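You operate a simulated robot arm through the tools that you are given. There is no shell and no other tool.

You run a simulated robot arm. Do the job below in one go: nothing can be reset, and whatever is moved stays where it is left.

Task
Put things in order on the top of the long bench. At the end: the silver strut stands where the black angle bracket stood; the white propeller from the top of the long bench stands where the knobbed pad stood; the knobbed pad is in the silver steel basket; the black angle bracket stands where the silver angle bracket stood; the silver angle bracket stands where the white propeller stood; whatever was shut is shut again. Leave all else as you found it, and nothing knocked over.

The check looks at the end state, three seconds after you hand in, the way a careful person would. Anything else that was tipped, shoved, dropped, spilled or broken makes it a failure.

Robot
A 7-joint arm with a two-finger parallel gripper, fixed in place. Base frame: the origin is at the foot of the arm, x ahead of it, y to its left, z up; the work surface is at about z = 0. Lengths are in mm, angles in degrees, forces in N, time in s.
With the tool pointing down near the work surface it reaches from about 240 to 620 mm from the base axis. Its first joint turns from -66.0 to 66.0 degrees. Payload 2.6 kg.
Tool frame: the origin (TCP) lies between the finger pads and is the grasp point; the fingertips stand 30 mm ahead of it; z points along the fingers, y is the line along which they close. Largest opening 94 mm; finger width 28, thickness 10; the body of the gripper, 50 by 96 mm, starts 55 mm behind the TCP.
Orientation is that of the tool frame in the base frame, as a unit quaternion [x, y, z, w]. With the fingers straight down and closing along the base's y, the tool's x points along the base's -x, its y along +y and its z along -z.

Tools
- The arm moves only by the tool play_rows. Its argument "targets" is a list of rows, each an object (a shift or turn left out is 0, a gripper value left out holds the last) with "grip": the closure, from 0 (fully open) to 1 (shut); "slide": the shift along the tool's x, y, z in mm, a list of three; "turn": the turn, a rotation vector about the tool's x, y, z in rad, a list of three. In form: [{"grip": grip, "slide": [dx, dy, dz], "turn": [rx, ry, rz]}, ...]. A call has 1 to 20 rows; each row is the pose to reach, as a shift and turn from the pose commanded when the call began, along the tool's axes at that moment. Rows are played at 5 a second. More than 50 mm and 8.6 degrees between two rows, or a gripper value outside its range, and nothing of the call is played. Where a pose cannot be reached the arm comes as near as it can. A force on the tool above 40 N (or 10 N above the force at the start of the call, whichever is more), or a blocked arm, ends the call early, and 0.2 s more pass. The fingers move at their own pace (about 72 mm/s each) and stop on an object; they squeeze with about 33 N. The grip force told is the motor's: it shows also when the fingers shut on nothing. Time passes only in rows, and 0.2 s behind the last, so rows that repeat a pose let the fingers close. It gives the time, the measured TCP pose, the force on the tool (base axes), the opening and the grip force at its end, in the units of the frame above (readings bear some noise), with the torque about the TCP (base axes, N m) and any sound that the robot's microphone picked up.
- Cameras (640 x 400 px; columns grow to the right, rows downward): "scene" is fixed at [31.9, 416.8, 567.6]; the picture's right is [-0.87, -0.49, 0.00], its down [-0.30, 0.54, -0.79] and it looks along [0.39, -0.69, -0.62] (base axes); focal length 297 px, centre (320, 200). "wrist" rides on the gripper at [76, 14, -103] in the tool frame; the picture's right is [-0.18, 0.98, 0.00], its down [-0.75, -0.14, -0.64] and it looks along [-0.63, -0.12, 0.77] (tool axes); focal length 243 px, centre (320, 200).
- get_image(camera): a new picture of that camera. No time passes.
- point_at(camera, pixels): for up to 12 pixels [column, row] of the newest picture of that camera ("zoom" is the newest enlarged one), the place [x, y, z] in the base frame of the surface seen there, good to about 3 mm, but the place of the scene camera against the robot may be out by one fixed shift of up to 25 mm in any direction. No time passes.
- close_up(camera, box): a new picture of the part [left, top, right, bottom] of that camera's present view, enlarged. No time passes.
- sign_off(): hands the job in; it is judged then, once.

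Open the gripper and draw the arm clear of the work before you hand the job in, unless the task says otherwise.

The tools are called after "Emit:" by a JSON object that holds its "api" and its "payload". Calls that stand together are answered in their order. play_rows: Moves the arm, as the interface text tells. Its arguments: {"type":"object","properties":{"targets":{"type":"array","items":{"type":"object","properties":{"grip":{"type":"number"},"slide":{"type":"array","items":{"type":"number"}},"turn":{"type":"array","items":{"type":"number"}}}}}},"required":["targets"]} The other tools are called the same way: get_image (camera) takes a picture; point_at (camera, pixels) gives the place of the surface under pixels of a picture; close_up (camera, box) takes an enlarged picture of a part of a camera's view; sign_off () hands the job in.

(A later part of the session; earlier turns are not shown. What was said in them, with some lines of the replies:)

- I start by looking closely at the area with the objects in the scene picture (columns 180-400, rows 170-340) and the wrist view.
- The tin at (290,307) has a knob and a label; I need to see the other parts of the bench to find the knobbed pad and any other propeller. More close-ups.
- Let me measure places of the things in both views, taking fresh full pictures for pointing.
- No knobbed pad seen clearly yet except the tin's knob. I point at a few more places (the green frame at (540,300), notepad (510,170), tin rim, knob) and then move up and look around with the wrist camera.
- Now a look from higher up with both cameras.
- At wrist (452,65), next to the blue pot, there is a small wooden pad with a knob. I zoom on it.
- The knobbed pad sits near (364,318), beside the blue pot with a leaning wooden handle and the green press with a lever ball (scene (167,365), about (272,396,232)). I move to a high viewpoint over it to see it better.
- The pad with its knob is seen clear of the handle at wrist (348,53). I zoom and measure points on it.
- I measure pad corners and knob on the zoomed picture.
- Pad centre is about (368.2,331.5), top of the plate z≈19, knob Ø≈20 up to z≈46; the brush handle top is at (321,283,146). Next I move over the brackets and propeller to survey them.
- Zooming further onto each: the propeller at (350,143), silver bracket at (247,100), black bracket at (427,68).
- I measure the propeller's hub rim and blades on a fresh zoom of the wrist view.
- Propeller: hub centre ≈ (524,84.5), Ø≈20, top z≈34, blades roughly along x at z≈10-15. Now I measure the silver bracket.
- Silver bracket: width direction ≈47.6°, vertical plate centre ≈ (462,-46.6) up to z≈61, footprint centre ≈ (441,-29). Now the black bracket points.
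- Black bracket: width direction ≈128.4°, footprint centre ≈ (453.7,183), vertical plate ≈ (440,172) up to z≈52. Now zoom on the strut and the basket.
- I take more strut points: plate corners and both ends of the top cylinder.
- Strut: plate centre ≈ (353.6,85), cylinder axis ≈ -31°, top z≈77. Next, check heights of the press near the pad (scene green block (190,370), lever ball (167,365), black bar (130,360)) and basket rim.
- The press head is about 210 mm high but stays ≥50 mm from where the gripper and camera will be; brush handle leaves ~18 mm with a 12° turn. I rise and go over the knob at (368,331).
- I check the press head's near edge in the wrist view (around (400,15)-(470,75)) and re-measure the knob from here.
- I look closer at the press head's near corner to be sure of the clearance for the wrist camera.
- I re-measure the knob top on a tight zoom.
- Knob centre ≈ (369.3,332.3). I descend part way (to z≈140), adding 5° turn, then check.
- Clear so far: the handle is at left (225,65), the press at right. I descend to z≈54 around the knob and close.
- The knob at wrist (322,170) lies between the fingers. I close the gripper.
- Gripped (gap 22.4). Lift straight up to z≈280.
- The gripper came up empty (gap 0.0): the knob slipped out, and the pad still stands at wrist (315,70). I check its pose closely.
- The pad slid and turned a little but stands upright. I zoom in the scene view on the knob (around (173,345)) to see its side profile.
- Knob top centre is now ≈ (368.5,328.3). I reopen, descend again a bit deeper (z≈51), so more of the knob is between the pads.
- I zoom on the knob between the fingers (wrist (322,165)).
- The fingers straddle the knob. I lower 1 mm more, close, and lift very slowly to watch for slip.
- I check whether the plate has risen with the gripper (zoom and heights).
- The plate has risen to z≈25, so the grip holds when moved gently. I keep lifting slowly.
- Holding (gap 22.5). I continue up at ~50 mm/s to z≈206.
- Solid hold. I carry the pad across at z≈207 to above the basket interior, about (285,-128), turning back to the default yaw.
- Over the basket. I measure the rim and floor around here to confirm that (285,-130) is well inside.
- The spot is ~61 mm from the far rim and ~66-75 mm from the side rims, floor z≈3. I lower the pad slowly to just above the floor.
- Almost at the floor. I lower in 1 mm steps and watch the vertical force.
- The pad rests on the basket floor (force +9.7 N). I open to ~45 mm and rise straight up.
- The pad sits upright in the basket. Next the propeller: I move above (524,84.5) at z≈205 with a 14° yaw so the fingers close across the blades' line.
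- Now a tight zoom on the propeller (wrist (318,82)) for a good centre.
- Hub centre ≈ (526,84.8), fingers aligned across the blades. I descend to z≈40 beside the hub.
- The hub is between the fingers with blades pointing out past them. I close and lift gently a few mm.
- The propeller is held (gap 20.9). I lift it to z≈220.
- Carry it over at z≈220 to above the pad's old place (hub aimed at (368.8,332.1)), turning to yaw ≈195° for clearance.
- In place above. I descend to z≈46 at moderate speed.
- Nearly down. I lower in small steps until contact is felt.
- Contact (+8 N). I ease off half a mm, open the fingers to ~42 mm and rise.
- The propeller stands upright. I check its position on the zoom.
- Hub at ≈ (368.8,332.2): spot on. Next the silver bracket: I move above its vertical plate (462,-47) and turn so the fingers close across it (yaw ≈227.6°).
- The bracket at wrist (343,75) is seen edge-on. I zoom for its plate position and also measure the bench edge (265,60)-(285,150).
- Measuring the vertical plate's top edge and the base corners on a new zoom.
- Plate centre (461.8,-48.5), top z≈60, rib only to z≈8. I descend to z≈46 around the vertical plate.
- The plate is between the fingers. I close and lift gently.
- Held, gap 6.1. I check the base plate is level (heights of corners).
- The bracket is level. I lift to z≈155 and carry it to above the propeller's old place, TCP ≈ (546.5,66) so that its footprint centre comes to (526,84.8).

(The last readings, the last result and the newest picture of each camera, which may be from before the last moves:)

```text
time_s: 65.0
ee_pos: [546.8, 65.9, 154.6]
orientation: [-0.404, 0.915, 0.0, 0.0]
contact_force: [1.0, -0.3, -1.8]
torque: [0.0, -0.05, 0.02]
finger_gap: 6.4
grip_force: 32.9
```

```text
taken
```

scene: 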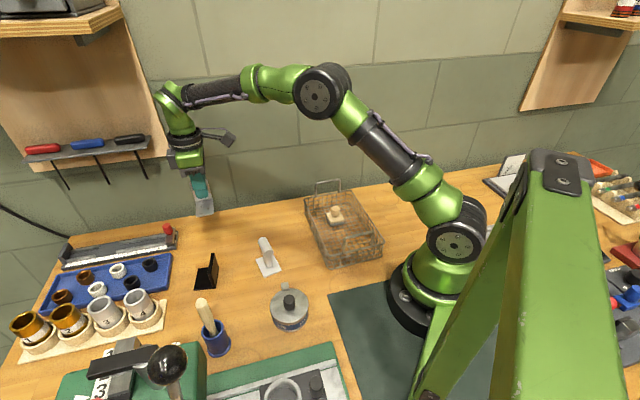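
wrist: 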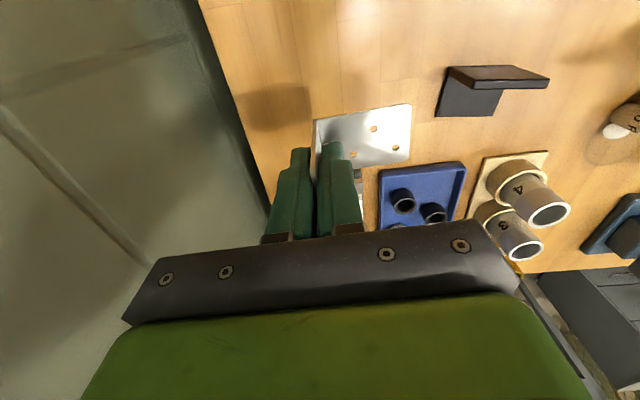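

I check the distance of the ruler cutter's near end (scene (178,235)) and the blue tray's corner (170,255) from the landing spot.

Emit:
{"api": "point_at", "payload": {"camera": "scene", "pixels": [[177, 244], [178, 232], [168, 228], [171, 256], [168, 290], [204, 210]]}}

Emit:
{"api": "close_up", "payload": {"camera": "scene", "box": [140, 150, 260, 270]}}

Emit:
{"api": "close_up", "payload": {"camera": "wrist", "box": [260, 80, 440, 240]}}

Emit:
{"api": "point_at", "payload": {"camera": "zoom", "pixels": [[525, 95], [520, 265], [400, 110], [460, 180], [230, 140], [420, 270]]}}

```text
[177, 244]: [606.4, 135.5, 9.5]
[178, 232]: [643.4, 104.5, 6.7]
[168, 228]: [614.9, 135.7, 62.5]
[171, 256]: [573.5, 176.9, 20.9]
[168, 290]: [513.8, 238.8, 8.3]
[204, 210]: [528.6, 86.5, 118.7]
```

```text
3.33 times, centred on (200, 210) of scene
```

zoom: 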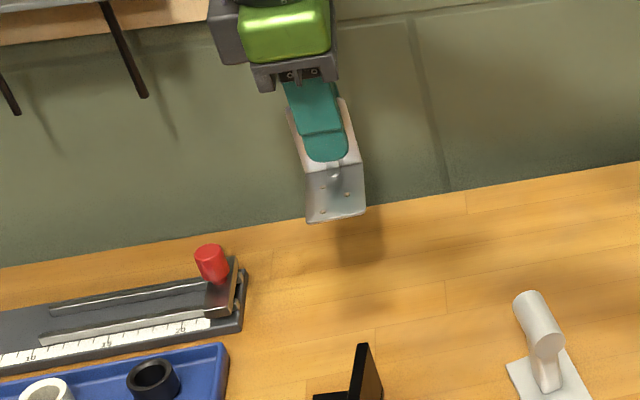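

```text
2.50 times, centred on (350, 160) of wrist
```

zoom: 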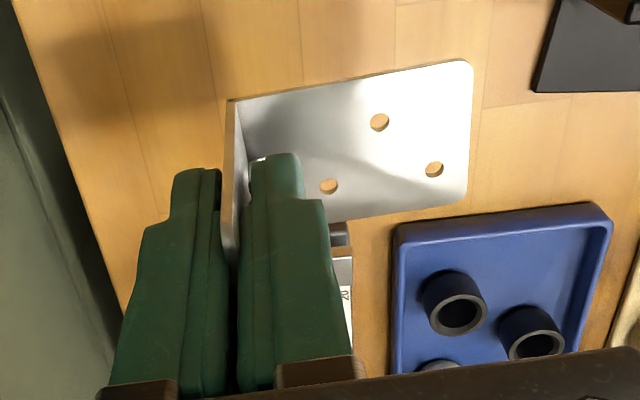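

```text
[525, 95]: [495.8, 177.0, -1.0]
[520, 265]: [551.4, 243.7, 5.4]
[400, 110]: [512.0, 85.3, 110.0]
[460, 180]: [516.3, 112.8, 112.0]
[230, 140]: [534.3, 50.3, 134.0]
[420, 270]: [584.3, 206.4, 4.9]
```

Everything clear of the spot. I lower to z≈50, then in small steps.

Emit:
{"api": "play_rows", "payload": {"targets": [{"slide": [0, 0, 8]}, {"slide": [0, 0, 22]}, {"slide": [0, 0, 38]}, {"slide": [0, 0, 54]}, {"slide": [0, 0, 70]}, {"slide": [0, 0, 84]}, {"slide": [0, 0, 94]}, {"slide": [0, 0, 101]}, {"slide": [0, 0, 104]}, {"slide": [0, 0, 104]}]}}

Emit:
{"api": "play_rows", "payload": {"targets": [{"slide": [0, 0, 1]}, {"slide": [0, 0, 2]}, {"slide": [0, 0, 3]}, {"slide": [0, 0, 3]}]}}

```text
time_s: 67.2
ee_pos: [547.2, 65.7, 50.0]
orientation: [-0.404, 0.915, -0.001, 0.0]
contact_force: [-0.2, -0.6, -1.1]
torque: [0.01, -0.01, -0.01]
finger_gap: 6.4
grip_force: 33.1
```

```text
time_s: 68.2
ee_pos: [547.2, 66.8, 47.3]
orientation: [-0.403, 0.915, 0.001, -0.001]
contact_force: [-0.9, 0.7, -0.8]
torque: [-0.02, -0.02, 0.02]
finger_gap: 6.2
grip_force: 33.9
```

Emit:
{"api": "play_rows", "payload": {"targets": [{"slide": [0, 0, 0.6]}, {"slide": [0, 0, 1.2]}, {"slide": [0, 0, 1.2]}]}}

```text
time_s: 69.0
ee_pos: [546.9, 64.3, 47.0]
orientation: [-0.404, 0.915, 0.0, 0.0]
contact_force: [-0.9, 0.2, 2.1]
torque: [0.05, 0.03, 0.0]
finger_gap: 6.2
grip_force: 33.2
```

Contact begins (+2 N). I go down 0.4 mm more, open, then rise straight up.

Emit:
{"api": "play_rows", "payload": {"targets": [{"grip": 1.0, "slide": [0, 0, 0.4]}, {"grip": 0.85, "slide": [0, 0, 0.4]}, {"grip": 0.7, "slide": [0, 0, 0.2]}, {"grip": 0.6, "slide": [0, 0, 0]}, {"grip": 0.6, "slide": [0, 0, 0]}, {"grip": 0.6, "slide": [0, 0, -8]}, {"grip": 0.6, "slide": [0, 0, -25]}, {"grip": 0.6, "slide": [0, 0, -50]}, {"grip": 0.6, "slide": [0, 0, -85]}, {"grip": 0.6, "slide": [0, 0, -120]}, {"grip": 0.6, "slide": [0, 0, -155]}, {"grip": 0.6, "slide": [0, 0, -170]}, {"grip": 0.6, "slide": [0, 0, -170]}]}}

Emit:
{"api": "get_image", "payload": {"camera": "wrist"}}

Emit:
{"api": "close_up", "payload": {"camera": "scene", "box": [140, 150, 300, 290]}}

```text
time_s: 71.8
ee_pos: [546.8, 65.4, 215.9]
orientation: [-0.404, 0.915, 0.0, 0.0]
contact_force: [0.2, 0.7, -0.1]
torque: [0.0, 0.04, -0.01]
finger_gap: 37.6
grip_force: 0.1
```

```text
taken
```

wrist: 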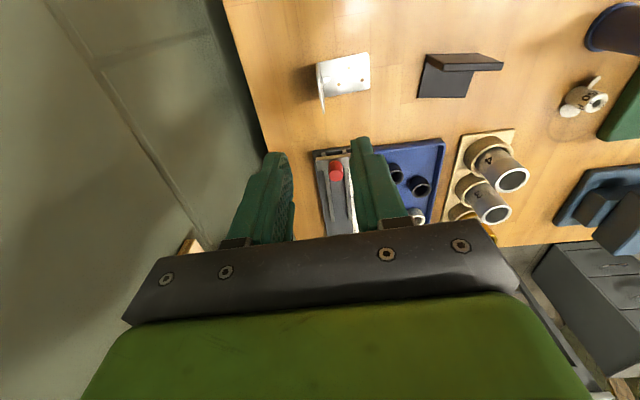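

```text
2.86 times, centred on (220, 220) of scene
```

zoom: 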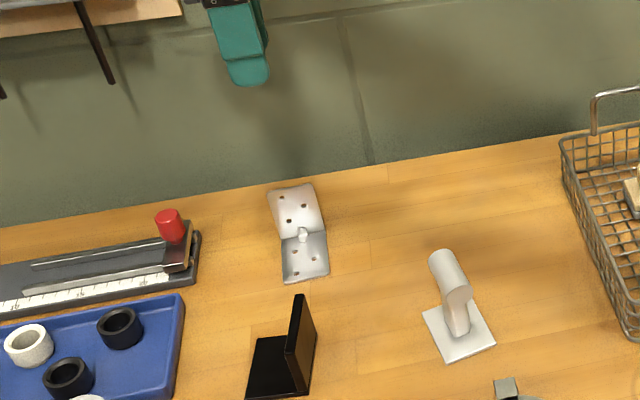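

The silver bracket stands at the propeller's place. I verify its corners on a zoom of the wrist picture.

Emit:
{"api": "close_up", "payload": {"camera": "wrist", "box": [300, 40, 390, 120]}}

Emit:
{"api": "point_at", "payload": {"camera": "zoom", "pixels": [[345, 75], [345, 230], [345, 150], [200, 250], [210, 290], [215, 340], [215, 150], [250, 130], [490, 100], [490, 250]]}}

```text
5.00 times, centred on (345, 80) of wrist
```

zoom: 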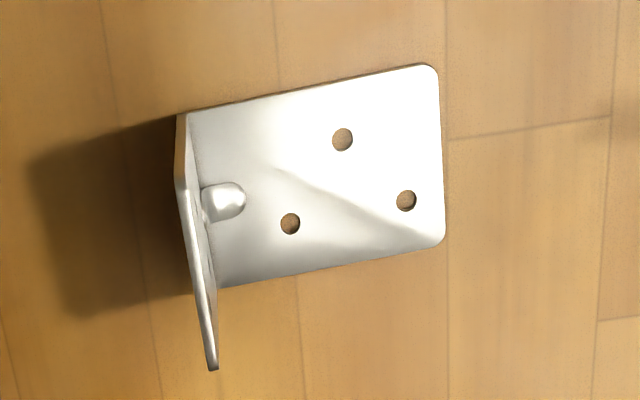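

```text
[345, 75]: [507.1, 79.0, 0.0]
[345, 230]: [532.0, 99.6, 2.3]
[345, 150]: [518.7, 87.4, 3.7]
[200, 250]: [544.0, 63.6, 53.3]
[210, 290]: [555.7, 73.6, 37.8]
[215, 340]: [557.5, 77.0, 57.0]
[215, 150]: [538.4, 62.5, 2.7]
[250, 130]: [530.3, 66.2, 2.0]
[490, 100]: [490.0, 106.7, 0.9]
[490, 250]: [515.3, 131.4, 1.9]
```

Just the four base corners to confirm the centre.

Emit:
{"api": "point_at", "payload": {"camera": "zoom", "pixels": [[428, 74], [438, 236], [195, 120], [225, 280], [184, 200], [213, 362]]}}

```text
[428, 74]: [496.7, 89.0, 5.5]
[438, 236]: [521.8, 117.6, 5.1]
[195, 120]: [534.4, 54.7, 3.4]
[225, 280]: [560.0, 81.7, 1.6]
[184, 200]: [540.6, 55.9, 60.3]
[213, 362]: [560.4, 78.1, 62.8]
```

Silver bracket footprint centre ≈ (529,85): good. Next the black bracket: move above its vertical plate (440,172) and turn to yaw ≈128.4°.

Emit:
{"api": "play_rows", "payload": {"targets": [{"grip": 0.55, "slide": [-0.3, 8, 0], "turn": [0, 0, 0.12]}, {"slide": [-0.9, 18, 0], "turn": [0, 0, 0.245]}, {"slide": [-1.4, 29, 0], "turn": [0, 0, 0.37]}, {"slide": [-1.9, 40, 0], "turn": [0, 0, 0.495]}, {"slide": [-2.5, 51, 0], "turn": [0, 0, 0.62]}, {"slide": [-3, 62, 0], "turn": [0, 0, 0.745]}, {"slide": [-3.5, 73, 0], "turn": [0, 0, 0.87]}, {"slide": [-4.1, 84, 0], "turn": [0, 0, 0.995]}, {"slide": [-4.6, 95, 0], "turn": [0, 0, 1.12]}, {"slide": [-5.1, 106, 0], "turn": [0, 0, 1.245]}, {"slide": [-5.7, 117, 0], "turn": [0, 0, 1.37]}, {"slide": [-6.2, 128, 0], "turn": [0, 0, 1.495]}, {"slide": [-6.8, 140, 0], "turn": [0, 0, 1.62]}, {"slide": [-7.3, 151, 0], "turn": [0, 0, 1.733]}, {"slide": [-7.3, 151, 0], "turn": [0, 0, 1.733]}]}}

Emit:
{"api": "get_image", "payload": {"camera": "wrist"}}

Emit:
{"api": "get_image", "payload": {"camera": "scene"}}

```text
time_s: 75.0
ee_pos: [440.4, 173.9, 215.0]
orientation: [0.435, 0.9, 0.0, 0.001]
contact_force: [-0.3, -0.2, -0.5]
torque: [0.0, 0.02, 0.02]
finger_gap: 42.1
grip_force: 0.1
```

```text
taken
```

wrist: 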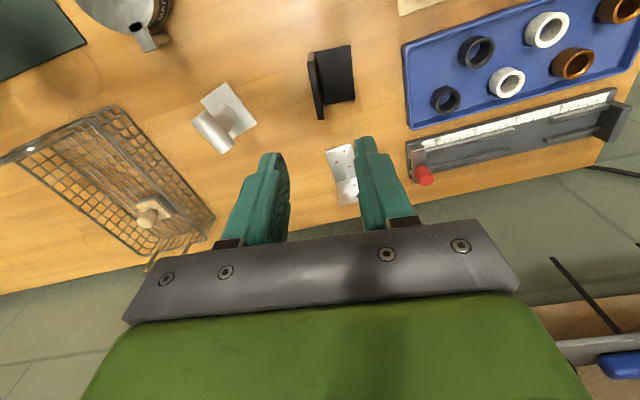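

```text
taken
```

scene: 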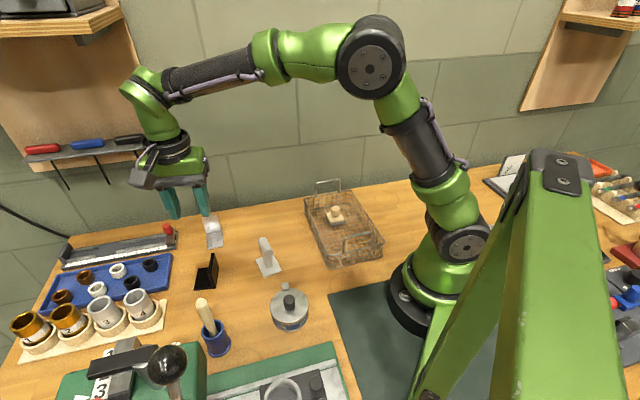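

The orientation is reached; black bracket is at wrist (332,80). Zoom and measure its vertical plate.

Emit:
{"api": "close_up", "payload": {"camera": "wrist", "box": [290, 35, 375, 130]}}

Emit:
{"api": "point_at", "payload": {"camera": "zoom", "pixels": [[195, 165], [205, 240], [218, 310], [212, 330], [185, 110], [480, 90], [490, 290], [250, 130], [255, 305], [225, 280], [200, 200], [340, 200]]}}

```text
4.21 times, centred on (332, 82) of wrist
```

zoom: 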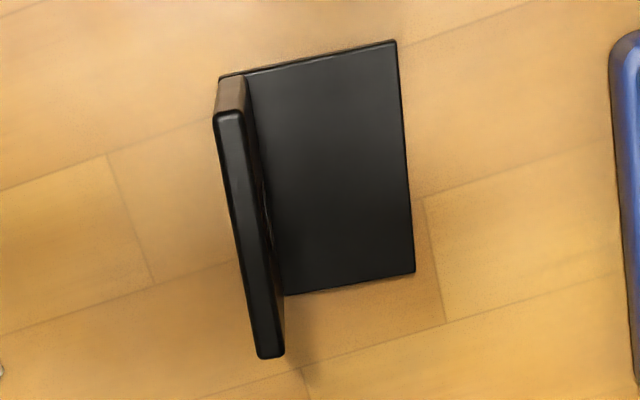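

```text
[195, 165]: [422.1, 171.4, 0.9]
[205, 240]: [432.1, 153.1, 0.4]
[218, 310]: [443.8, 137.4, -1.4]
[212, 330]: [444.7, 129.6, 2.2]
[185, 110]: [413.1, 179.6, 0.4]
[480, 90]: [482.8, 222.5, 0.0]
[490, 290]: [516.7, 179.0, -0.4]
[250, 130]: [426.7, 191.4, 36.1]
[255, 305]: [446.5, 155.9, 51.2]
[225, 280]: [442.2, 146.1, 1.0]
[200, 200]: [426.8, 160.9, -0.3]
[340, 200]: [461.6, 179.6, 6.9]
```

Points on the actual top edge and base corners now.

Emit:
{"api": "point_at", "payload": {"camera": "zoom", "pixels": [[230, 125], [240, 180], [250, 240], [262, 300], [268, 345], [258, 240], [243, 245], [390, 50], [407, 265], [292, 288], [255, 85], [228, 78]]}}

```text
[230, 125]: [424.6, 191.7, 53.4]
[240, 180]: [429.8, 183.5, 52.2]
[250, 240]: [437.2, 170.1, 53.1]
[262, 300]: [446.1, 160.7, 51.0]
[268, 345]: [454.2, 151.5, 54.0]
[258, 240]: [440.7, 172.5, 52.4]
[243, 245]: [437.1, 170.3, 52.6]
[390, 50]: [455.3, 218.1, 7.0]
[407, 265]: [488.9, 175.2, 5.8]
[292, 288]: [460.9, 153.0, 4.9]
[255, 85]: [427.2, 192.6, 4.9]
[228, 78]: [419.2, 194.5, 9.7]
```

Top-edge centre ≈ (439.5,171.4), footprint centre ≈ (454.3,183.2), i.e. 19 mm along tool y. I descend to z≈42.

Emit:
{"api": "play_rows", "payload": {"targets": [{"slide": [-1.1, -1.8, 40]}, {"slide": [-1.1, -1.8, 80]}, {"slide": [-1.1, -1.8, 110]}, {"slide": [-1.1, -1.8, 135]}, {"slide": [-1.1, -1.8, 153]}, {"slide": [-1.1, -1.8, 166]}, {"slide": [-1.1, -1.8, 173]}, {"slide": [-1.1, -1.8, 173]}]}}

Emit:
{"api": "close_up", "payload": {"camera": "wrist", "box": [230, 70, 430, 250]}}

Emit:
{"api": "close_up", "payload": {"camera": "scene", "box": [140, 200, 290, 300]}}

```text
time_s: 76.8
ee_pos: [440.0, 171.4, 43.1]
orientation: [0.436, 0.9, 0.0, 0.0]
contact_force: [-1.0, 0.1, -0.5]
torque: [0.02, -0.03, 0.0]
finger_gap: 42.3
grip_force: 0.1
```

```text
2.22 times, centred on (330, 160) of wrist
```

zoom: 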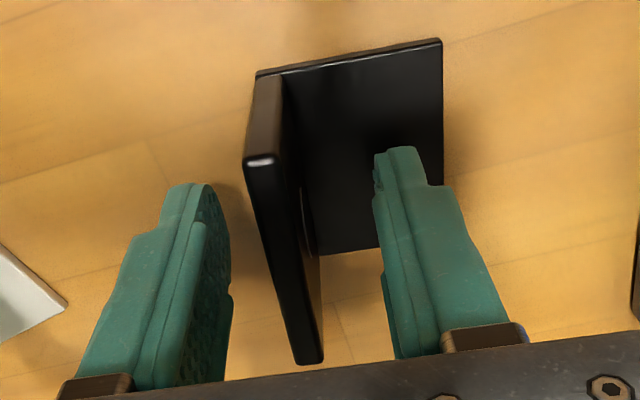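

```text
4.00 times, centred on (215, 250) of scene
```

zoom: 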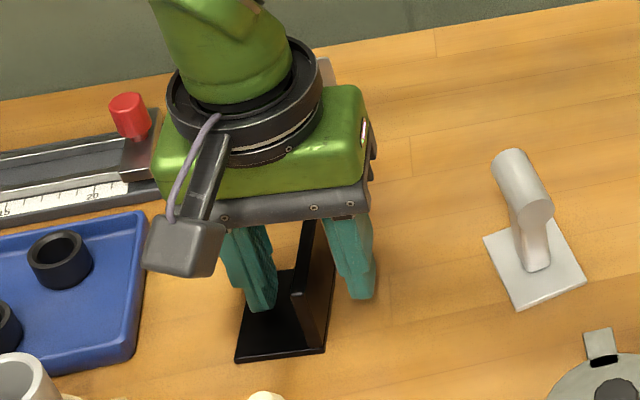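

The vertical plate is between the fingers. I close and lift gently.

Emit:
{"api": "play_rows", "payload": {"targets": [{"grip": 1.0}, {}, {}, {}, {}, {"slide": [0, 0, -1]}, {"slide": [0, 0, -3]}, {"slide": [0, 0, -6]}, {"slide": [0, 0, -10]}, {"slide": [0, 0, -15]}, {"slide": [0, 0, -20]}, {"slide": [0, 0, -20]}]}}

Emit:
{"api": "close_up", "payload": {"camera": "wrist", "box": [230, 50, 430, 230]}}

Emit:
{"api": "point_at", "payload": {"camera": "zoom", "pixels": [[300, 120], [430, 90], [435, 270], [360, 200], [400, 130], [270, 125]]}}

```text
time_s: 79.4
ee_pos: [439.4, 170.9, 63.1]
orientation: [0.435, 0.9, 0.0, 0.0]
contact_force: [0.8, 0.1, -0.6]
torque: [0.0, 0.01, 0.04]
finger_gap: 11.6
grip_force: 33.5
```

```text
2.22 times, centred on (330, 140) of wrist
```

zoom: 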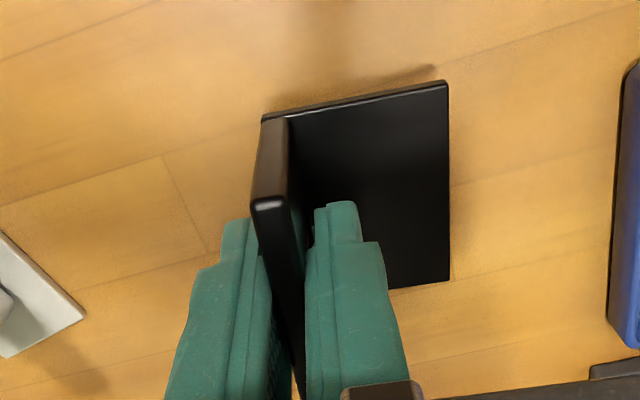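

```text
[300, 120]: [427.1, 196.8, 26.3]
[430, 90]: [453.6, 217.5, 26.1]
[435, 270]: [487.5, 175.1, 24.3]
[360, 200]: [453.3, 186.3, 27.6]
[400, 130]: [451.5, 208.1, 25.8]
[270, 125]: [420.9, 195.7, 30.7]
```

Held level (base top z≈26). I lift to z≈153 and carry it to the silver bracket's old place, TCP ≈ (425.8,-41.3).

Emit:
{"api": "play_rows", "payload": {"targets": [{"slide": [0, 0, -8]}, {"slide": [0, 0, -22]}, {"slide": [0, 0, -40]}, {"slide": [0, 0, -58]}, {"slide": [0, 0, -74]}, {"slide": [-3.2, -2.9, -85]}, {"slide": [-11, -10, -90]}, {"slide": [-24, -21.6, -90]}, {"slide": [-40, -36.1, -90]}, {"slide": [-56, -50.5, -90]}, {"slide": [-72, -64.9, -90]}, {"slide": [-88, -79.4, -90]}, {"slide": [-104, -93.8, -90]}, {"slide": [-120, -108.2, -90]}, {"slide": [-134, -120.9, -90]}, {"slide": [-146, -131.7, -90]}, {"slide": [-154, -138.9, -90]}, {"slide": [-158, -142.5, -90]}, {"slide": [-158, -142.5, -90]}]}}

Emit:
{"api": "get_image", "payload": {"camera": "wrist"}}

Emit:
{"api": "get_image", "payload": {"camera": "scene"}}

```text
time_s: 83.4
ee_pos: [425.1, -41.3, 154.0]
orientation: [0.435, 0.9, 0.0, -0.001]
contact_force: [-0.2, -0.9, -1.1]
torque: [0.02, 0.02, 0.03]
finger_gap: 11.5
grip_force: 32.5
```

```text
taken
```

wrist: 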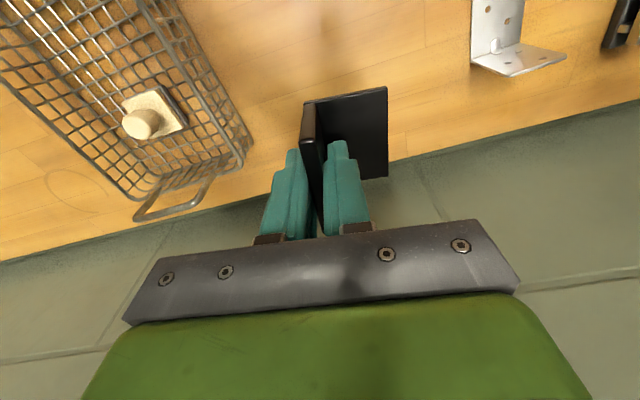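

```text
taken
```

scene: 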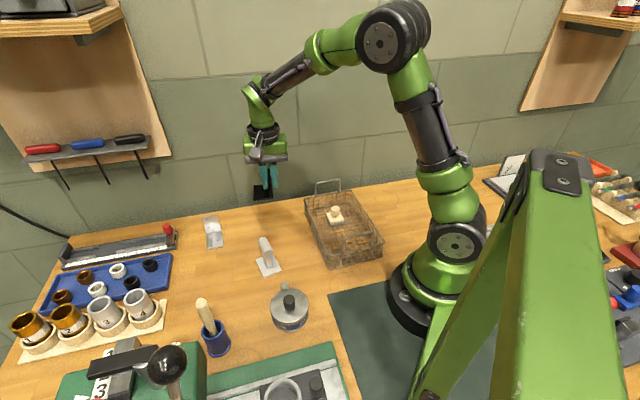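

Above the spot. I lower to z≈47 and then feel for contact.

Emit:
{"api": "play_rows", "payload": {"targets": [{"slide": [0, 0, 8]}, {"slide": [0, 0, 22]}, {"slide": [0, 0, 38]}, {"slide": [0, 0, 54]}, {"slide": [0, 0, 70]}, {"slide": [0, 0, 85]}, {"slide": [0, 0, 97]}, {"slide": [0, 0, 104]}, {"slide": [0, 0, 107]}, {"slide": [0, 0, 107]}]}}

Emit:
{"api": "play_rows", "payload": {"targets": [{"slide": [0, 0, 1]}, {"slide": [0, 0, 2]}, {"slide": [0, 0, 3]}, {"slide": [0, 0, 3]}]}}

```text
time_s: 85.6
ee_pos: [426.1, -41.4, 47.2]
orientation: [0.435, 0.9, 0.001, 0.0]
contact_force: [0.9, -0.2, 0.1]
torque: [0.01, 0.0, -0.01]
finger_gap: 11.3
grip_force: 32.8
```

```text
time_s: 86.6
ee_pos: [426.5, -40.9, 42.9]
orientation: [0.435, 0.901, 0.0, 0.0]
contact_force: [-0.9, -0.8, -1.0]
torque: [0.05, 0.0, -0.01]
finger_gap: 11.6
grip_force: 33.6
```

Emit:
{"api": "play_rows", "payload": {"targets": [{"slide": [0, 0, 0.6]}, {"slide": [0, 0, 1.2]}, {"slide": [0, 0, 1.2]}]}}

```text
time_s: 87.4
ee_pos: [425.7, -41.1, 43.4]
orientation: [0.436, 0.9, 0.001, 0.001]
contact_force: [-5.7, -1.4, 16.9]
torque: [0.24, 0.2, 0.08]
finger_gap: 11.5
grip_force: 32.4
```

Firm contact (+17 N). I ease off 0.7 mm, open and rise.

Emit:
{"api": "play_rows", "payload": {"targets": [{"grip": 1.0, "slide": [0, 0, -0.7]}, {"grip": 0.8, "slide": [0, 0, -0.7]}, {"grip": 0.65, "slide": [0, 0, -0.7]}, {"grip": 0.58, "slide": [0, 0, -0.7]}, {"grip": 0.58, "slide": [0, 0, -0.7]}, {"grip": 0.58, "slide": [0, 0, -8]}, {"grip": 0.58, "slide": [0, 0, -25]}, {"grip": 0.58, "slide": [0, 0, -50]}, {"grip": 0.58, "slide": [0, 0, -85]}, {"grip": 0.58, "slide": [0, 0, -120]}, {"grip": 0.58, "slide": [0, 0, -155]}, {"grip": 0.58, "slide": [0, 0, -170]}, {"grip": 0.58, "slide": [0, 0, -170]}]}}

Emit:
{"api": "get_image", "payload": {"camera": "wrist"}}

Emit:
{"api": "close_up", "payload": {"camera": "scene", "box": [190, 170, 350, 290]}}

```text
time_s: 90.2
ee_pos: [426.2, -40.3, 212.6]
orientation: [0.436, 0.9, -0.001, 0.0]
contact_force: [0.0, 0.2, -0.9]
torque: [0.0, 0.0, -0.03]
finger_gap: 39.3
grip_force: 0.1
```

```text
taken
```

wrist: 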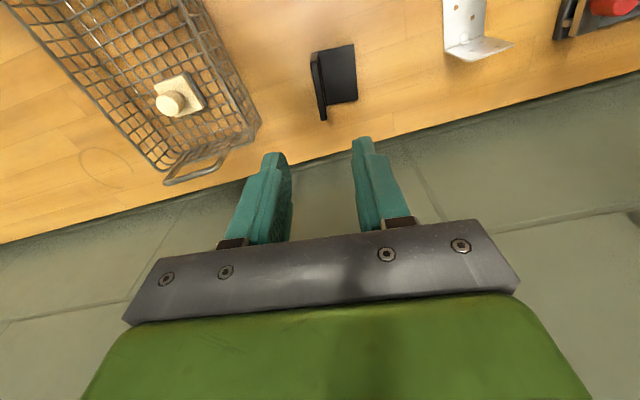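

```text
3.33 times, centred on (270, 230) of scene
```

zoom: 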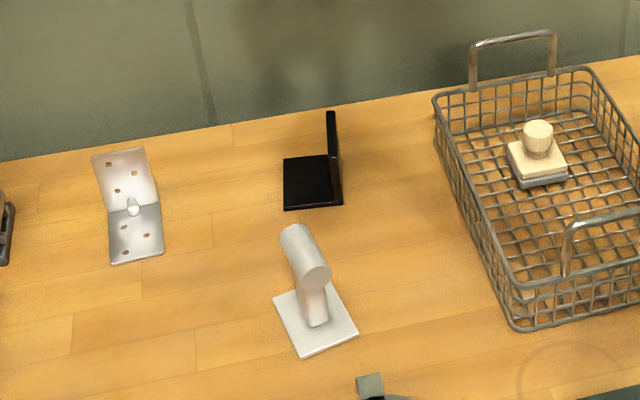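

The black bracket stands. I verify its corners on a zoomed wrist picture (around (333,80)).

Emit:
{"api": "close_up", "payload": {"camera": "wrist", "box": [290, 35, 375, 130]}}

Emit:
{"api": "point_at", "payload": {"camera": "zoom", "pixels": [[235, 135], [270, 340], [252, 240], [425, 55], [440, 270], [310, 290], [235, 85]]}}

```text
4.21 times, centred on (332, 82) of wrist
```

zoom: 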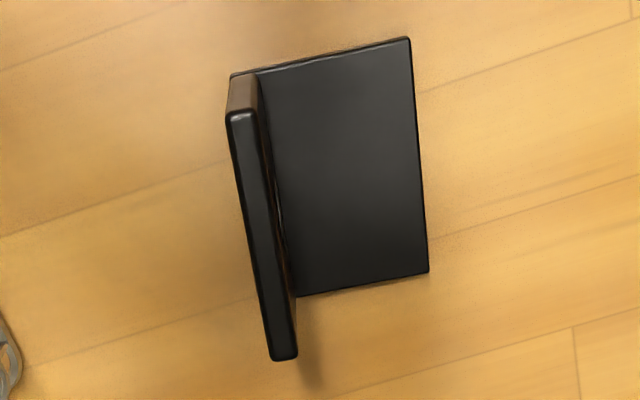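

```text
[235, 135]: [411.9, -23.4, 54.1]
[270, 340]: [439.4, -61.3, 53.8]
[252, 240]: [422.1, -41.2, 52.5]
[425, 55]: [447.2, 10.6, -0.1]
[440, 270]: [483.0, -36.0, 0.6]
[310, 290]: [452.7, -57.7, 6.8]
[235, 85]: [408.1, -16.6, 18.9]
```

Black bracket in place. Next the strut: move above (353.6,85) with yaw ≈150° so the fingers close across the top cylinder.

Emit:
{"api": "play_rows", "payload": {"targets": [{"grip": 0.55, "slide": [10, 1.5, 0], "turn": [0, 0, -0.03]}, {"slide": [32, 4.8, 0], "turn": [0, 0, -0.09]}, {"slide": [60, 9, 0], "turn": [0, 0, -0.16]}, {"slide": [88, 13.2, 0], "turn": [0, 0, -0.23]}, {"slide": [115, 17.2, 0], "turn": [0, 0, -0.3]}, {"slide": [135, 20.2, 0], "turn": [0, 0, -0.35]}, {"slide": [143.8, 21.5, 0], "turn": [0, 0, -0.377]}, {"slide": [143.8, 21.5, 0], "turn": [0, 0, -0.377]}]}}

Emit:
{"api": "get_image", "payload": {"camera": "wrist"}}

Emit:
{"api": "close_up", "payload": {"camera": "wrist", "box": [270, 20, 390, 140]}}

```text
time_s: 92.0
ee_pos: [353.0, 85.7, 213.2]
orientation: [0.259, 0.966, 0.0, 0.0]
contact_force: [-0.2, 0.8, 0.3]
torque: [-0.01, -0.02, -0.01]
finger_gap: 42.5
grip_force: 0.0
```

```text
taken
```

wrist: 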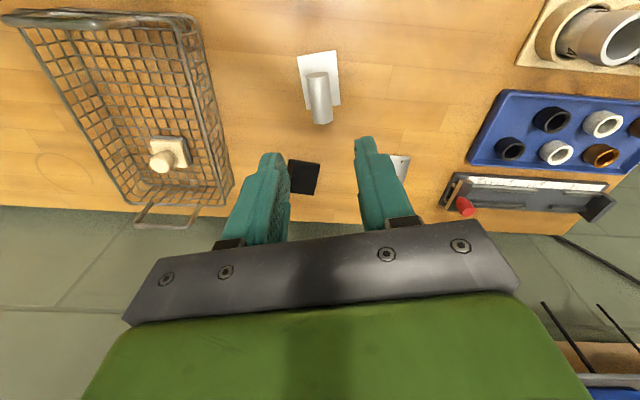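

```text
3.33 times, centred on (330, 80) of wrist
```

zoom: 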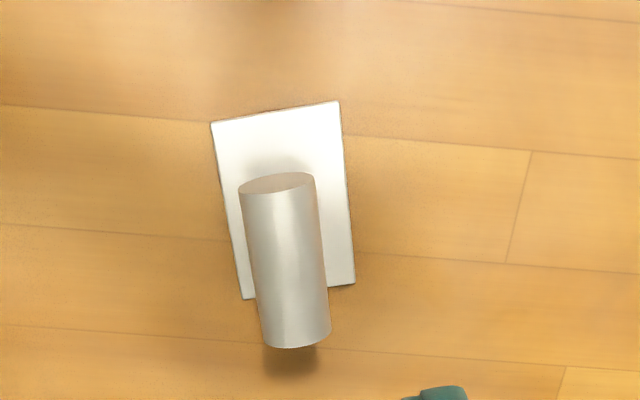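

Measuring plate corners and cylinder on this zoom.

Emit:
{"api": "point_at", "payload": {"camera": "zoom", "pixels": [[218, 127], [332, 108], [348, 280], [247, 293], [277, 183], [280, 200], [300, 340], [292, 270], [255, 270], [323, 265], [250, 215], [317, 205]]}}

```text
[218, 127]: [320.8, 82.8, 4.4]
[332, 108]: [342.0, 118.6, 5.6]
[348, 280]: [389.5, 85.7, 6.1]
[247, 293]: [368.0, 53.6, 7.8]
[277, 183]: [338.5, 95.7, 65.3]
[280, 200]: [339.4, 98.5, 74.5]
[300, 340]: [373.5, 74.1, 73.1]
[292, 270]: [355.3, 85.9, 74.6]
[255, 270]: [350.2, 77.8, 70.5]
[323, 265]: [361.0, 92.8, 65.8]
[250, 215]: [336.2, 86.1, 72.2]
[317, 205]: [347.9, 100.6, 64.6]
```

Strut plate centre ≈ (355,85.2), cylinder centre ≈ (355.5,85.2,65). I descend to z≈62 around the cylinder.

Emit:
{"api": "play_rows", "payload": {"targets": [{"slide": [-2.1, 0.9, 35], "turn": [0, 0, 0.02]}, {"slide": [-2.1, 0.9, 70], "turn": [0, 0, 0.02]}, {"slide": [-2.1, 0.9, 100], "turn": [0, 0, 0.02]}, {"slide": [-2.1, 0.9, 125], "turn": [0, 0, 0.02]}, {"slide": [-2.1, 0.9, 142], "turn": [0, 0, 0.02]}, {"slide": [-2.1, 0.9, 151], "turn": [0, 0, 0.02]}, {"slide": [-2.1, 0.9, 151], "turn": [0, 0, 0.02]}]}}

Emit:
{"api": "close_up", "payload": {"camera": "wrist", "box": [230, 70, 430, 250]}}

Emit:
{"api": "close_up", "payload": {"camera": "scene", "box": [210, 190, 340, 300]}}

```text
time_s: 93.6
ee_pos: [356.1, 84.2, 62.0]
orientation: [0.268, 0.963, 0.0, 0.0]
contact_force: [0.0, -0.9, 0.7]
torque: [0.03, 0.03, -0.02]
finger_gap: 42.0
grip_force: 0.0
```

```text
2.22 times, centred on (330, 160) of wrist
```

zoom: 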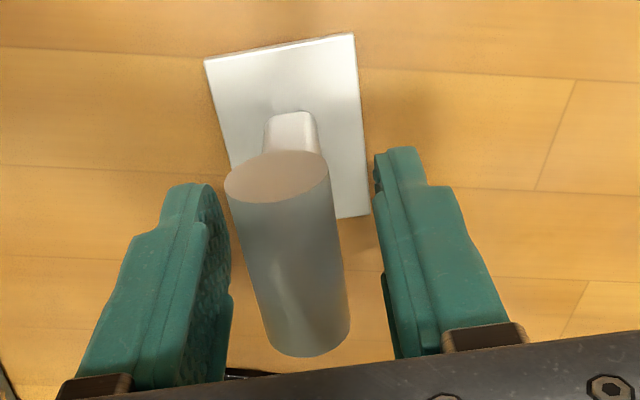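

```text
3.64 times, centred on (275, 245) of scene
```

zoom: 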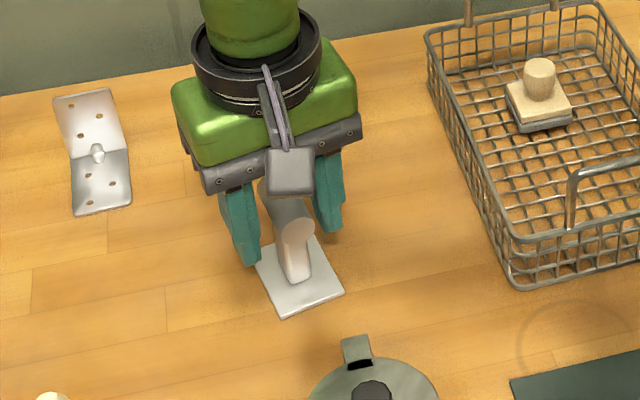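

Cylinder lies between the fingers. I close and lift slowly.

Emit:
{"api": "play_rows", "payload": {"targets": [{"grip": 1.0}, {}, {}, {}, {}, {"slide": [0, 0, -1]}, {"slide": [0, 0, -3]}, {"slide": [0, 0, -6]}, {"slide": [0, 0, -10]}, {"slide": [0, 0, -15]}, {"slide": [0, 0, -20]}, {"slide": [0, 0, -20]}]}}

Emit:
{"api": "close_up", "payload": {"camera": "wrist", "box": [230, 50, 430, 230]}}

Emit:
{"api": "point_at", "payload": {"camera": "zoom", "pixels": [[215, 108], [345, 90], [360, 250], [300, 130], [235, 150], [340, 150]]}}

Emit:
{"api": "close_up", "payload": {"camera": "scene", "box": [210, 190, 340, 300]}}

```text
time_s: 96.2
ee_pos: [356.2, 84.9, 82.2]
orientation: [0.268, 0.963, 0.0, 0.0]
contact_force: [0.9, -0.5, -0.4]
torque: [0.03, -0.02, 0.0]
finger_gap: 25.8
grip_force: 33.2
```

```text
2.22 times, centred on (330, 140) of wrist
```

zoom: 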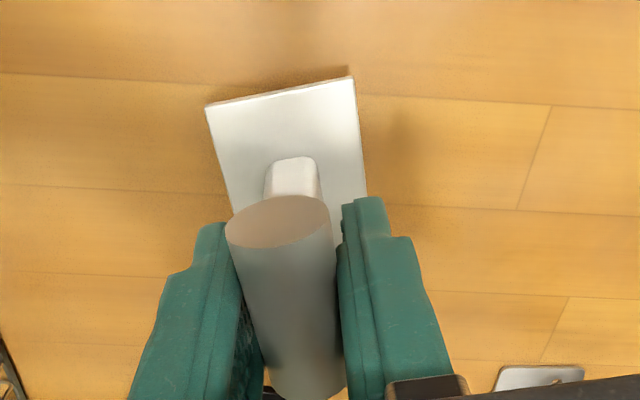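

```text
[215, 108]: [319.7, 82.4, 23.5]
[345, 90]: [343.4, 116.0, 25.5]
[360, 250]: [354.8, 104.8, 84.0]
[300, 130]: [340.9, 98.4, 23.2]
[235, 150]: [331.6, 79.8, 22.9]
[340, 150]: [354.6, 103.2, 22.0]
```

```text
3.64 times, centred on (275, 245) of scene
```

zoom: 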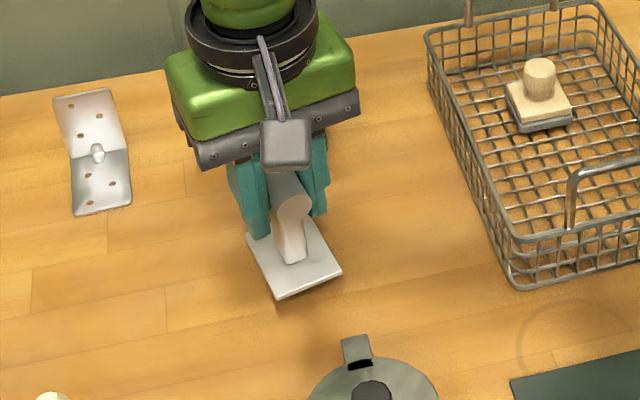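

Held level. I lift to z≈160 and carry it to the black bracket's old place (454.2,183.2).

Emit:
{"api": "play_rows", "payload": {"targets": [{"slide": [0, 0, -6]}, {"slide": [0, 0, -18]}, {"slide": [0, 0, -34]}, {"slide": [0, 0, -50]}, {"slide": [0, 0, -64]}, {"slide": [-0.8, 3, -74]}, {"slide": [-2.5, 10, -78]}, {"slide": [-5.3, 21, -78]}, {"slide": [-8.6, 34, -78]}, {"slide": [-12.1, 48, -78]}, {"slide": [-15.6, 62, -78]}, {"slide": [-19.2, 76, -78]}, {"slide": [-22.7, 90, -78]}, {"slide": [-26.2, 104, -78]}, {"slide": [-29.5, 117, -78]}, {"slide": [-32, 127, -78]}, {"slide": [-33.5, 133, -78]}, {"slide": [-34.1, 135.2, -78]}, {"slide": [-34.1, 135.2, -78]}]}}

Emit:
{"api": "get_image", "payload": {"camera": "wrist"}}

Emit:
{"api": "get_image", "payload": {"camera": "scene"}}

```text
time_s: 100.2
ee_pos: [453.6, 183.0, 159.3]
orientation: [0.268, 0.963, 0.0, 0.0]
contact_force: [-0.1, -0.7, -1.2]
torque: [0.02, 0.01, -0.06]
finger_gap: 25.5
grip_force: 33.1
```

```text
taken
```

wrist: 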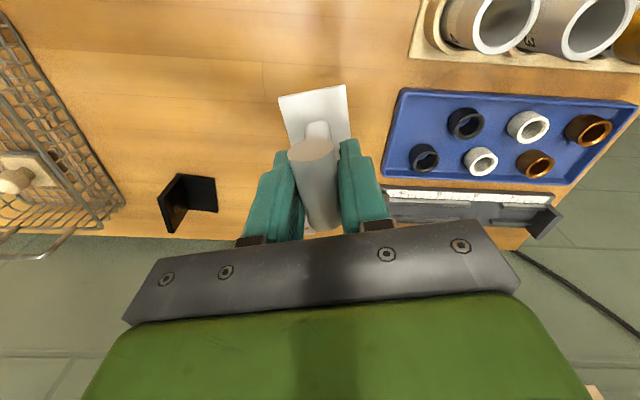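

```text
taken
```

scene: 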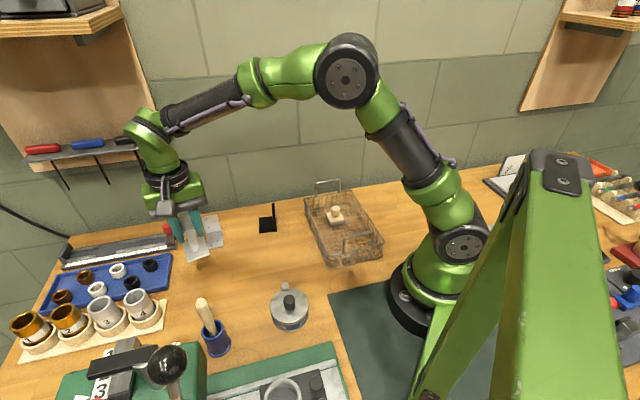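

I check the tray corner (403,92),(388,170) and the plate position before lowering.

Emit:
{"api": "point_at", "payload": {"camera": "wrist", "pixels": [[404, 92], [388, 172], [415, 55], [282, 100], [343, 90], [350, 130], [294, 135], [320, 125], [200, 205], [455, 250]]}}

Emit:
{"api": "close_up", "payload": {"camera": "wrist", "box": [230, 60, 430, 240]}}

```text
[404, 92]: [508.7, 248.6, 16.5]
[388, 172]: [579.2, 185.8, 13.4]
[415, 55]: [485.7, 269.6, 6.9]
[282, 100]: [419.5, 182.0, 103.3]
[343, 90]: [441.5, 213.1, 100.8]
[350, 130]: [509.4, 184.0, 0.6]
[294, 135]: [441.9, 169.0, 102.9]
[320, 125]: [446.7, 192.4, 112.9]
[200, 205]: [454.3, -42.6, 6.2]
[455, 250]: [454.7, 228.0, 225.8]
```

```text
2.22 times, centred on (330, 150) of wrist
```

zoom: 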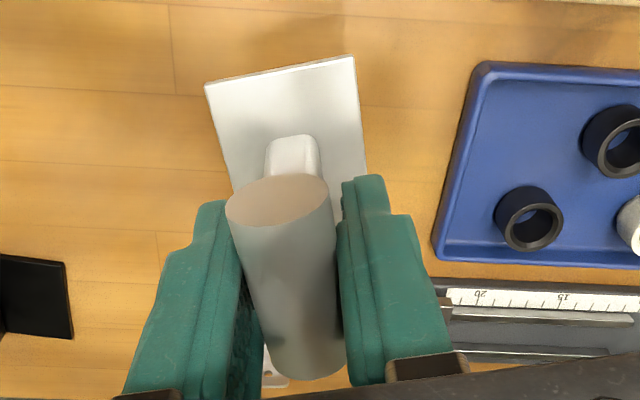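

Plate will land centred at ≈ (454,183), clear of the tray. I lower to z≈66 then feel for contact.

Emit:
{"api": "play_rows", "payload": {"targets": [{"slide": [0, 0, 8]}, {"slide": [0, 0, 22]}, {"slide": [0, 0, 38]}, {"slide": [0, 0, 54]}, {"slide": [0, 0, 70]}, {"slide": [0, 0, 82]}, {"slide": [0, 0, 89]}, {"slide": [0, 0, 92.5]}, {"slide": [0, 0, 92.5]}]}}

Emit:
{"api": "play_rows", "payload": {"targets": [{"slide": [0, 0, 1]}, {"slide": [0, 0, 2]}, {"slide": [0, 0, 3]}, {"slide": [0, 0, 3]}]}}

```text
time_s: 102.2
ee_pos: [453.8, 182.3, 65.5]
orientation: [0.269, 0.963, 0.0, 0.0]
contact_force: [-0.2, 1.2, -0.8]
torque: [0.01, -0.01, 0.02]
finger_gap: 25.3
grip_force: 33.4
```

```text
time_s: 103.2
ee_pos: [456.1, 183.1, 63.4]
orientation: [0.269, 0.963, 0.0, 0.0]
contact_force: [0.1, 0.4, -0.2]
torque: [-0.02, 0.01, 0.06]
finger_gap: 25.3
grip_force: 32.6
```

Emit:
{"api": "play_rows", "payload": {"targets": [{"slide": [0, 0, 0.5]}, {"slide": [0, 0, 1.0]}, {"slide": [0, 0, 1.0]}]}}

```text
time_s: 104.0
ee_pos: [455.3, 181.4, 62.3]
orientation: [0.269, 0.963, 0.0, 0.0]
contact_force: [0.2, -0.2, -0.6]
torque: [-0.03, 0.01, -0.02]
finger_gap: 25.5
grip_force: 32.6
```

No contact yet; another mm down.

Emit:
{"api": "play_rows", "payload": {"targets": [{"slide": [0, 0, 0.5]}, {"slide": [0, 0, 1.0]}, {"slide": [0, 0, 1.0]}]}}

```text
time_s: 104.8
ee_pos: [454.6, 181.4, 61.6]
orientation: [0.269, 0.963, 0.0, -0.001]
contact_force: [-0.3, -1.0, 4.8]
torque: [0.06, 0.16, -0.01]
finger_gap: 25.3
grip_force: 33.4
```

Contact (+4.8 N). I open and rise straight up.

Emit:
{"api": "play_rows", "payload": {"targets": [{"grip": 1.0, "slide": [0, 0, 0.2]}, {"grip": 0.68, "slide": [0, 0, 0.2]}, {"grip": 0.55, "slide": [0, 0, 0]}, {"grip": 0.5, "slide": [0, 0, 0]}, {"grip": 0.5, "slide": [0, 0, 0]}, {"grip": 0.5, "slide": [0, 0, -8]}, {"grip": 0.5, "slide": [0, 0, -25]}, {"grip": 0.5, "slide": [0, 0, -50]}, {"grip": 0.5, "slide": [0, 0, -85]}, {"grip": 0.5, "slide": [0, 0, -120]}, {"grip": 0.5, "slide": [0, 0, -155]}, {"grip": 0.5, "slide": [0, 0, -175]}, {"grip": 0.5, "slide": [0, 0, -175]}]}}

Emit:
{"api": "get_image", "payload": {"camera": "wrist"}}

Emit:
{"api": "get_image", "payload": {"camera": "scene"}}

```text
time_s: 107.6
ee_pos: [453.9, 181.7, 237.3]
orientation: [0.27, 0.963, -0.001, 0.0]
contact_force: [0.1, 0.2, -0.5]
torque: [0.02, 0.02, -0.04]
finger_gap: 47.0
grip_force: 0.0
```

```text
taken
```

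wrist: 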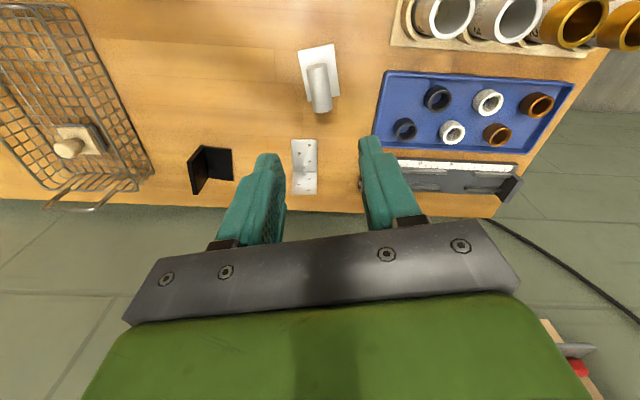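

```text
taken
```

scene: 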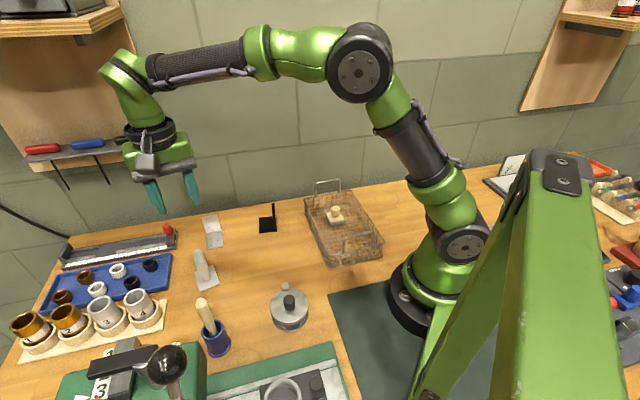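

Strut stands in place. I open fully, rise clear and look over the whole bench.

Emit:
{"api": "play_rows", "payload": {"targets": [{"grip": 0.3, "slide": [0, 0, -30], "turn": [0, 0, -0.05]}, {"grip": 0.1, "slide": [5, -15, -65], "turn": [0, 0, -0.12]}, {"grip": 0, "slide": [14, -45, -100], "turn": [0, 0, -0.22]}, {"grip": 0, "slide": [24, -80, -130], "turn": [0, 0, -0.32]}, {"grip": 0, "slide": [34, -110, -155], "turn": [0, 0, -0.42]}, {"grip": 0, "slide": [42, -135, -163], "turn": [0, 0, -0.5]}, {"grip": 0, "slide": [44.3, -146.4, -163], "turn": [0, 0, -0.546]}, {"grip": 0, "slide": [44.3, -146.4, -163], "turn": [0, 0, -0.546]}]}}

Emit:
{"api": "get_image", "payload": {"camera": "wrist"}}

Emit:
{"api": "get_image", "payload": {"camera": "scene"}}

Emit:
{"api": "close_up", "payload": {"camera": "scene", "box": [140, 180, 400, 345]}}

Emit:
{"api": "close_up", "payload": {"camera": "wrist", "box": [240, 0, 480, 180]}}

```text
time_s: 109.4
ee_pos: [340.6, 79.9, 399.8]
orientation: [-0.001, 1.0, 0.0, 0.001]
contact_force: [-0.2, -0.8, 0.7]
torque: [-0.01, 0.03, 0.02]
finger_gap: 94.0
grip_force: 0.1
```

```text
taken
```

wrist: 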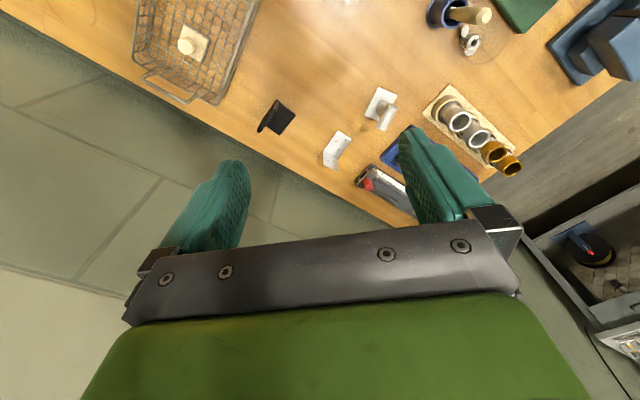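

```text
taken
```

scene: 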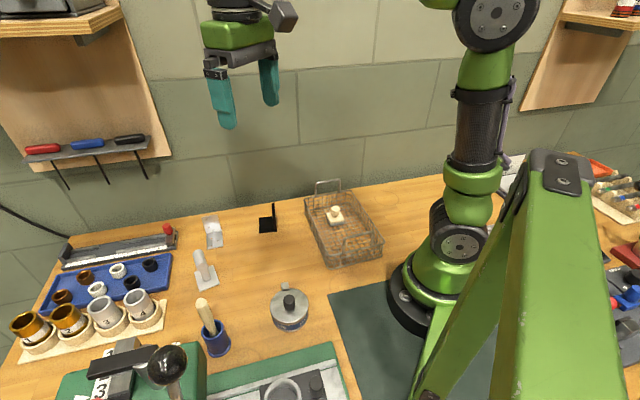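

```text
2.42 times, centred on (270, 262) of scene
```

zoom: 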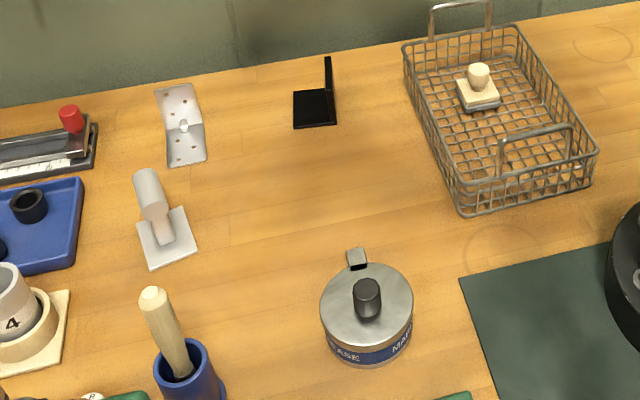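

```text
2.22 times, centred on (360, 90) of wrist
```

zoom: 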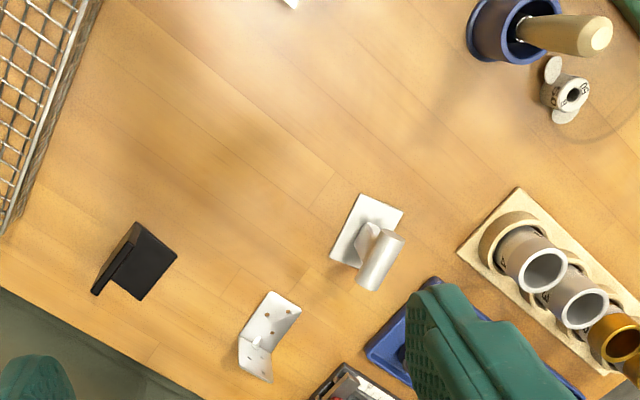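

All five are standing where wanted; last check of the strut's plate and propeller positions from this view.

Emit:
{"api": "close_up", "payload": {"camera": "wrist", "box": [340, 70, 420, 150]}}

Emit:
{"api": "point_at", "payload": {"camera": "zoom", "pixels": [[285, 105], [420, 155], [195, 285], [330, 290], [290, 150], [230, 250]]}}

```text
5.00 times, centred on (380, 110) of wrist
```

zoom: 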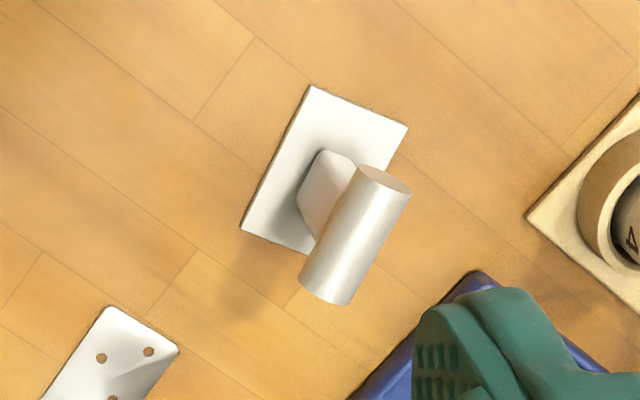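

```text
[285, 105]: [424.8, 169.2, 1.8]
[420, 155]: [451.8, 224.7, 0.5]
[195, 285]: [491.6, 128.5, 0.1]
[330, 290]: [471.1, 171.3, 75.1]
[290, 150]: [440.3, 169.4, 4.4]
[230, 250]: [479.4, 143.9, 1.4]
```

Emit:
{"api": "point_at", "payload": {"camera": "zoom", "pixels": [[313, 93], [400, 127], [247, 224], [302, 245], [345, 235]]}}

```text
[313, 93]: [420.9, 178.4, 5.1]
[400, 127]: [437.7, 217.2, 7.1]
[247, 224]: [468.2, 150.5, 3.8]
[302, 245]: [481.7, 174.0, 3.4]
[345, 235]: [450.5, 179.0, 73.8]
```

The strut's plate centre is ≈ (453,184), matching the black bracket's old place; everything stands upright, the arm is clear and the gripper open. I hand in.

Emit:
{"api": "sign_off", "payload": {}}

```text
The job is handed in.
```

I moved all five things to where you asked and handed the job in. In my last pictures each one stands upright, and the gripper is open with the arm drawn clear.

| Thing | Where it is now | How close (from the camera readings) |
|---|---|---|
| Knobbed pad | In the silver steel basket, about 60 mm in from the far end | On the basket floor |
| White propeller | Where the knobbed pad stood | About 1 mm off |
| Silver angle bracket | Where the white propeller stood | About 3 mm off |
| Black angle bracket | Where the silver angle bracket stood | Within about 1 mm, judged from its upright plate |
| Silver strut | Where the black angle bracket stood | About 2 mm off |

- **Slip:** on my first try at the knobbed pad, the knob slipped out of the gripper. The pad shifted a few millimetres and turned slightly, but stayed upright. I measured its place before that, so the propeller stands on the pad's original spot.
- **Facing:** I matched positions, not directions. The silver bracket still faces its original way, and the black bracket and the strut each face about as they did before. They don't copy the facing of whatever stood there.
- **Nothing opened:** I opened nothing, so nothing needed shutting. The grease tin, the brush pot, the press and the rest of the bench were not touched.
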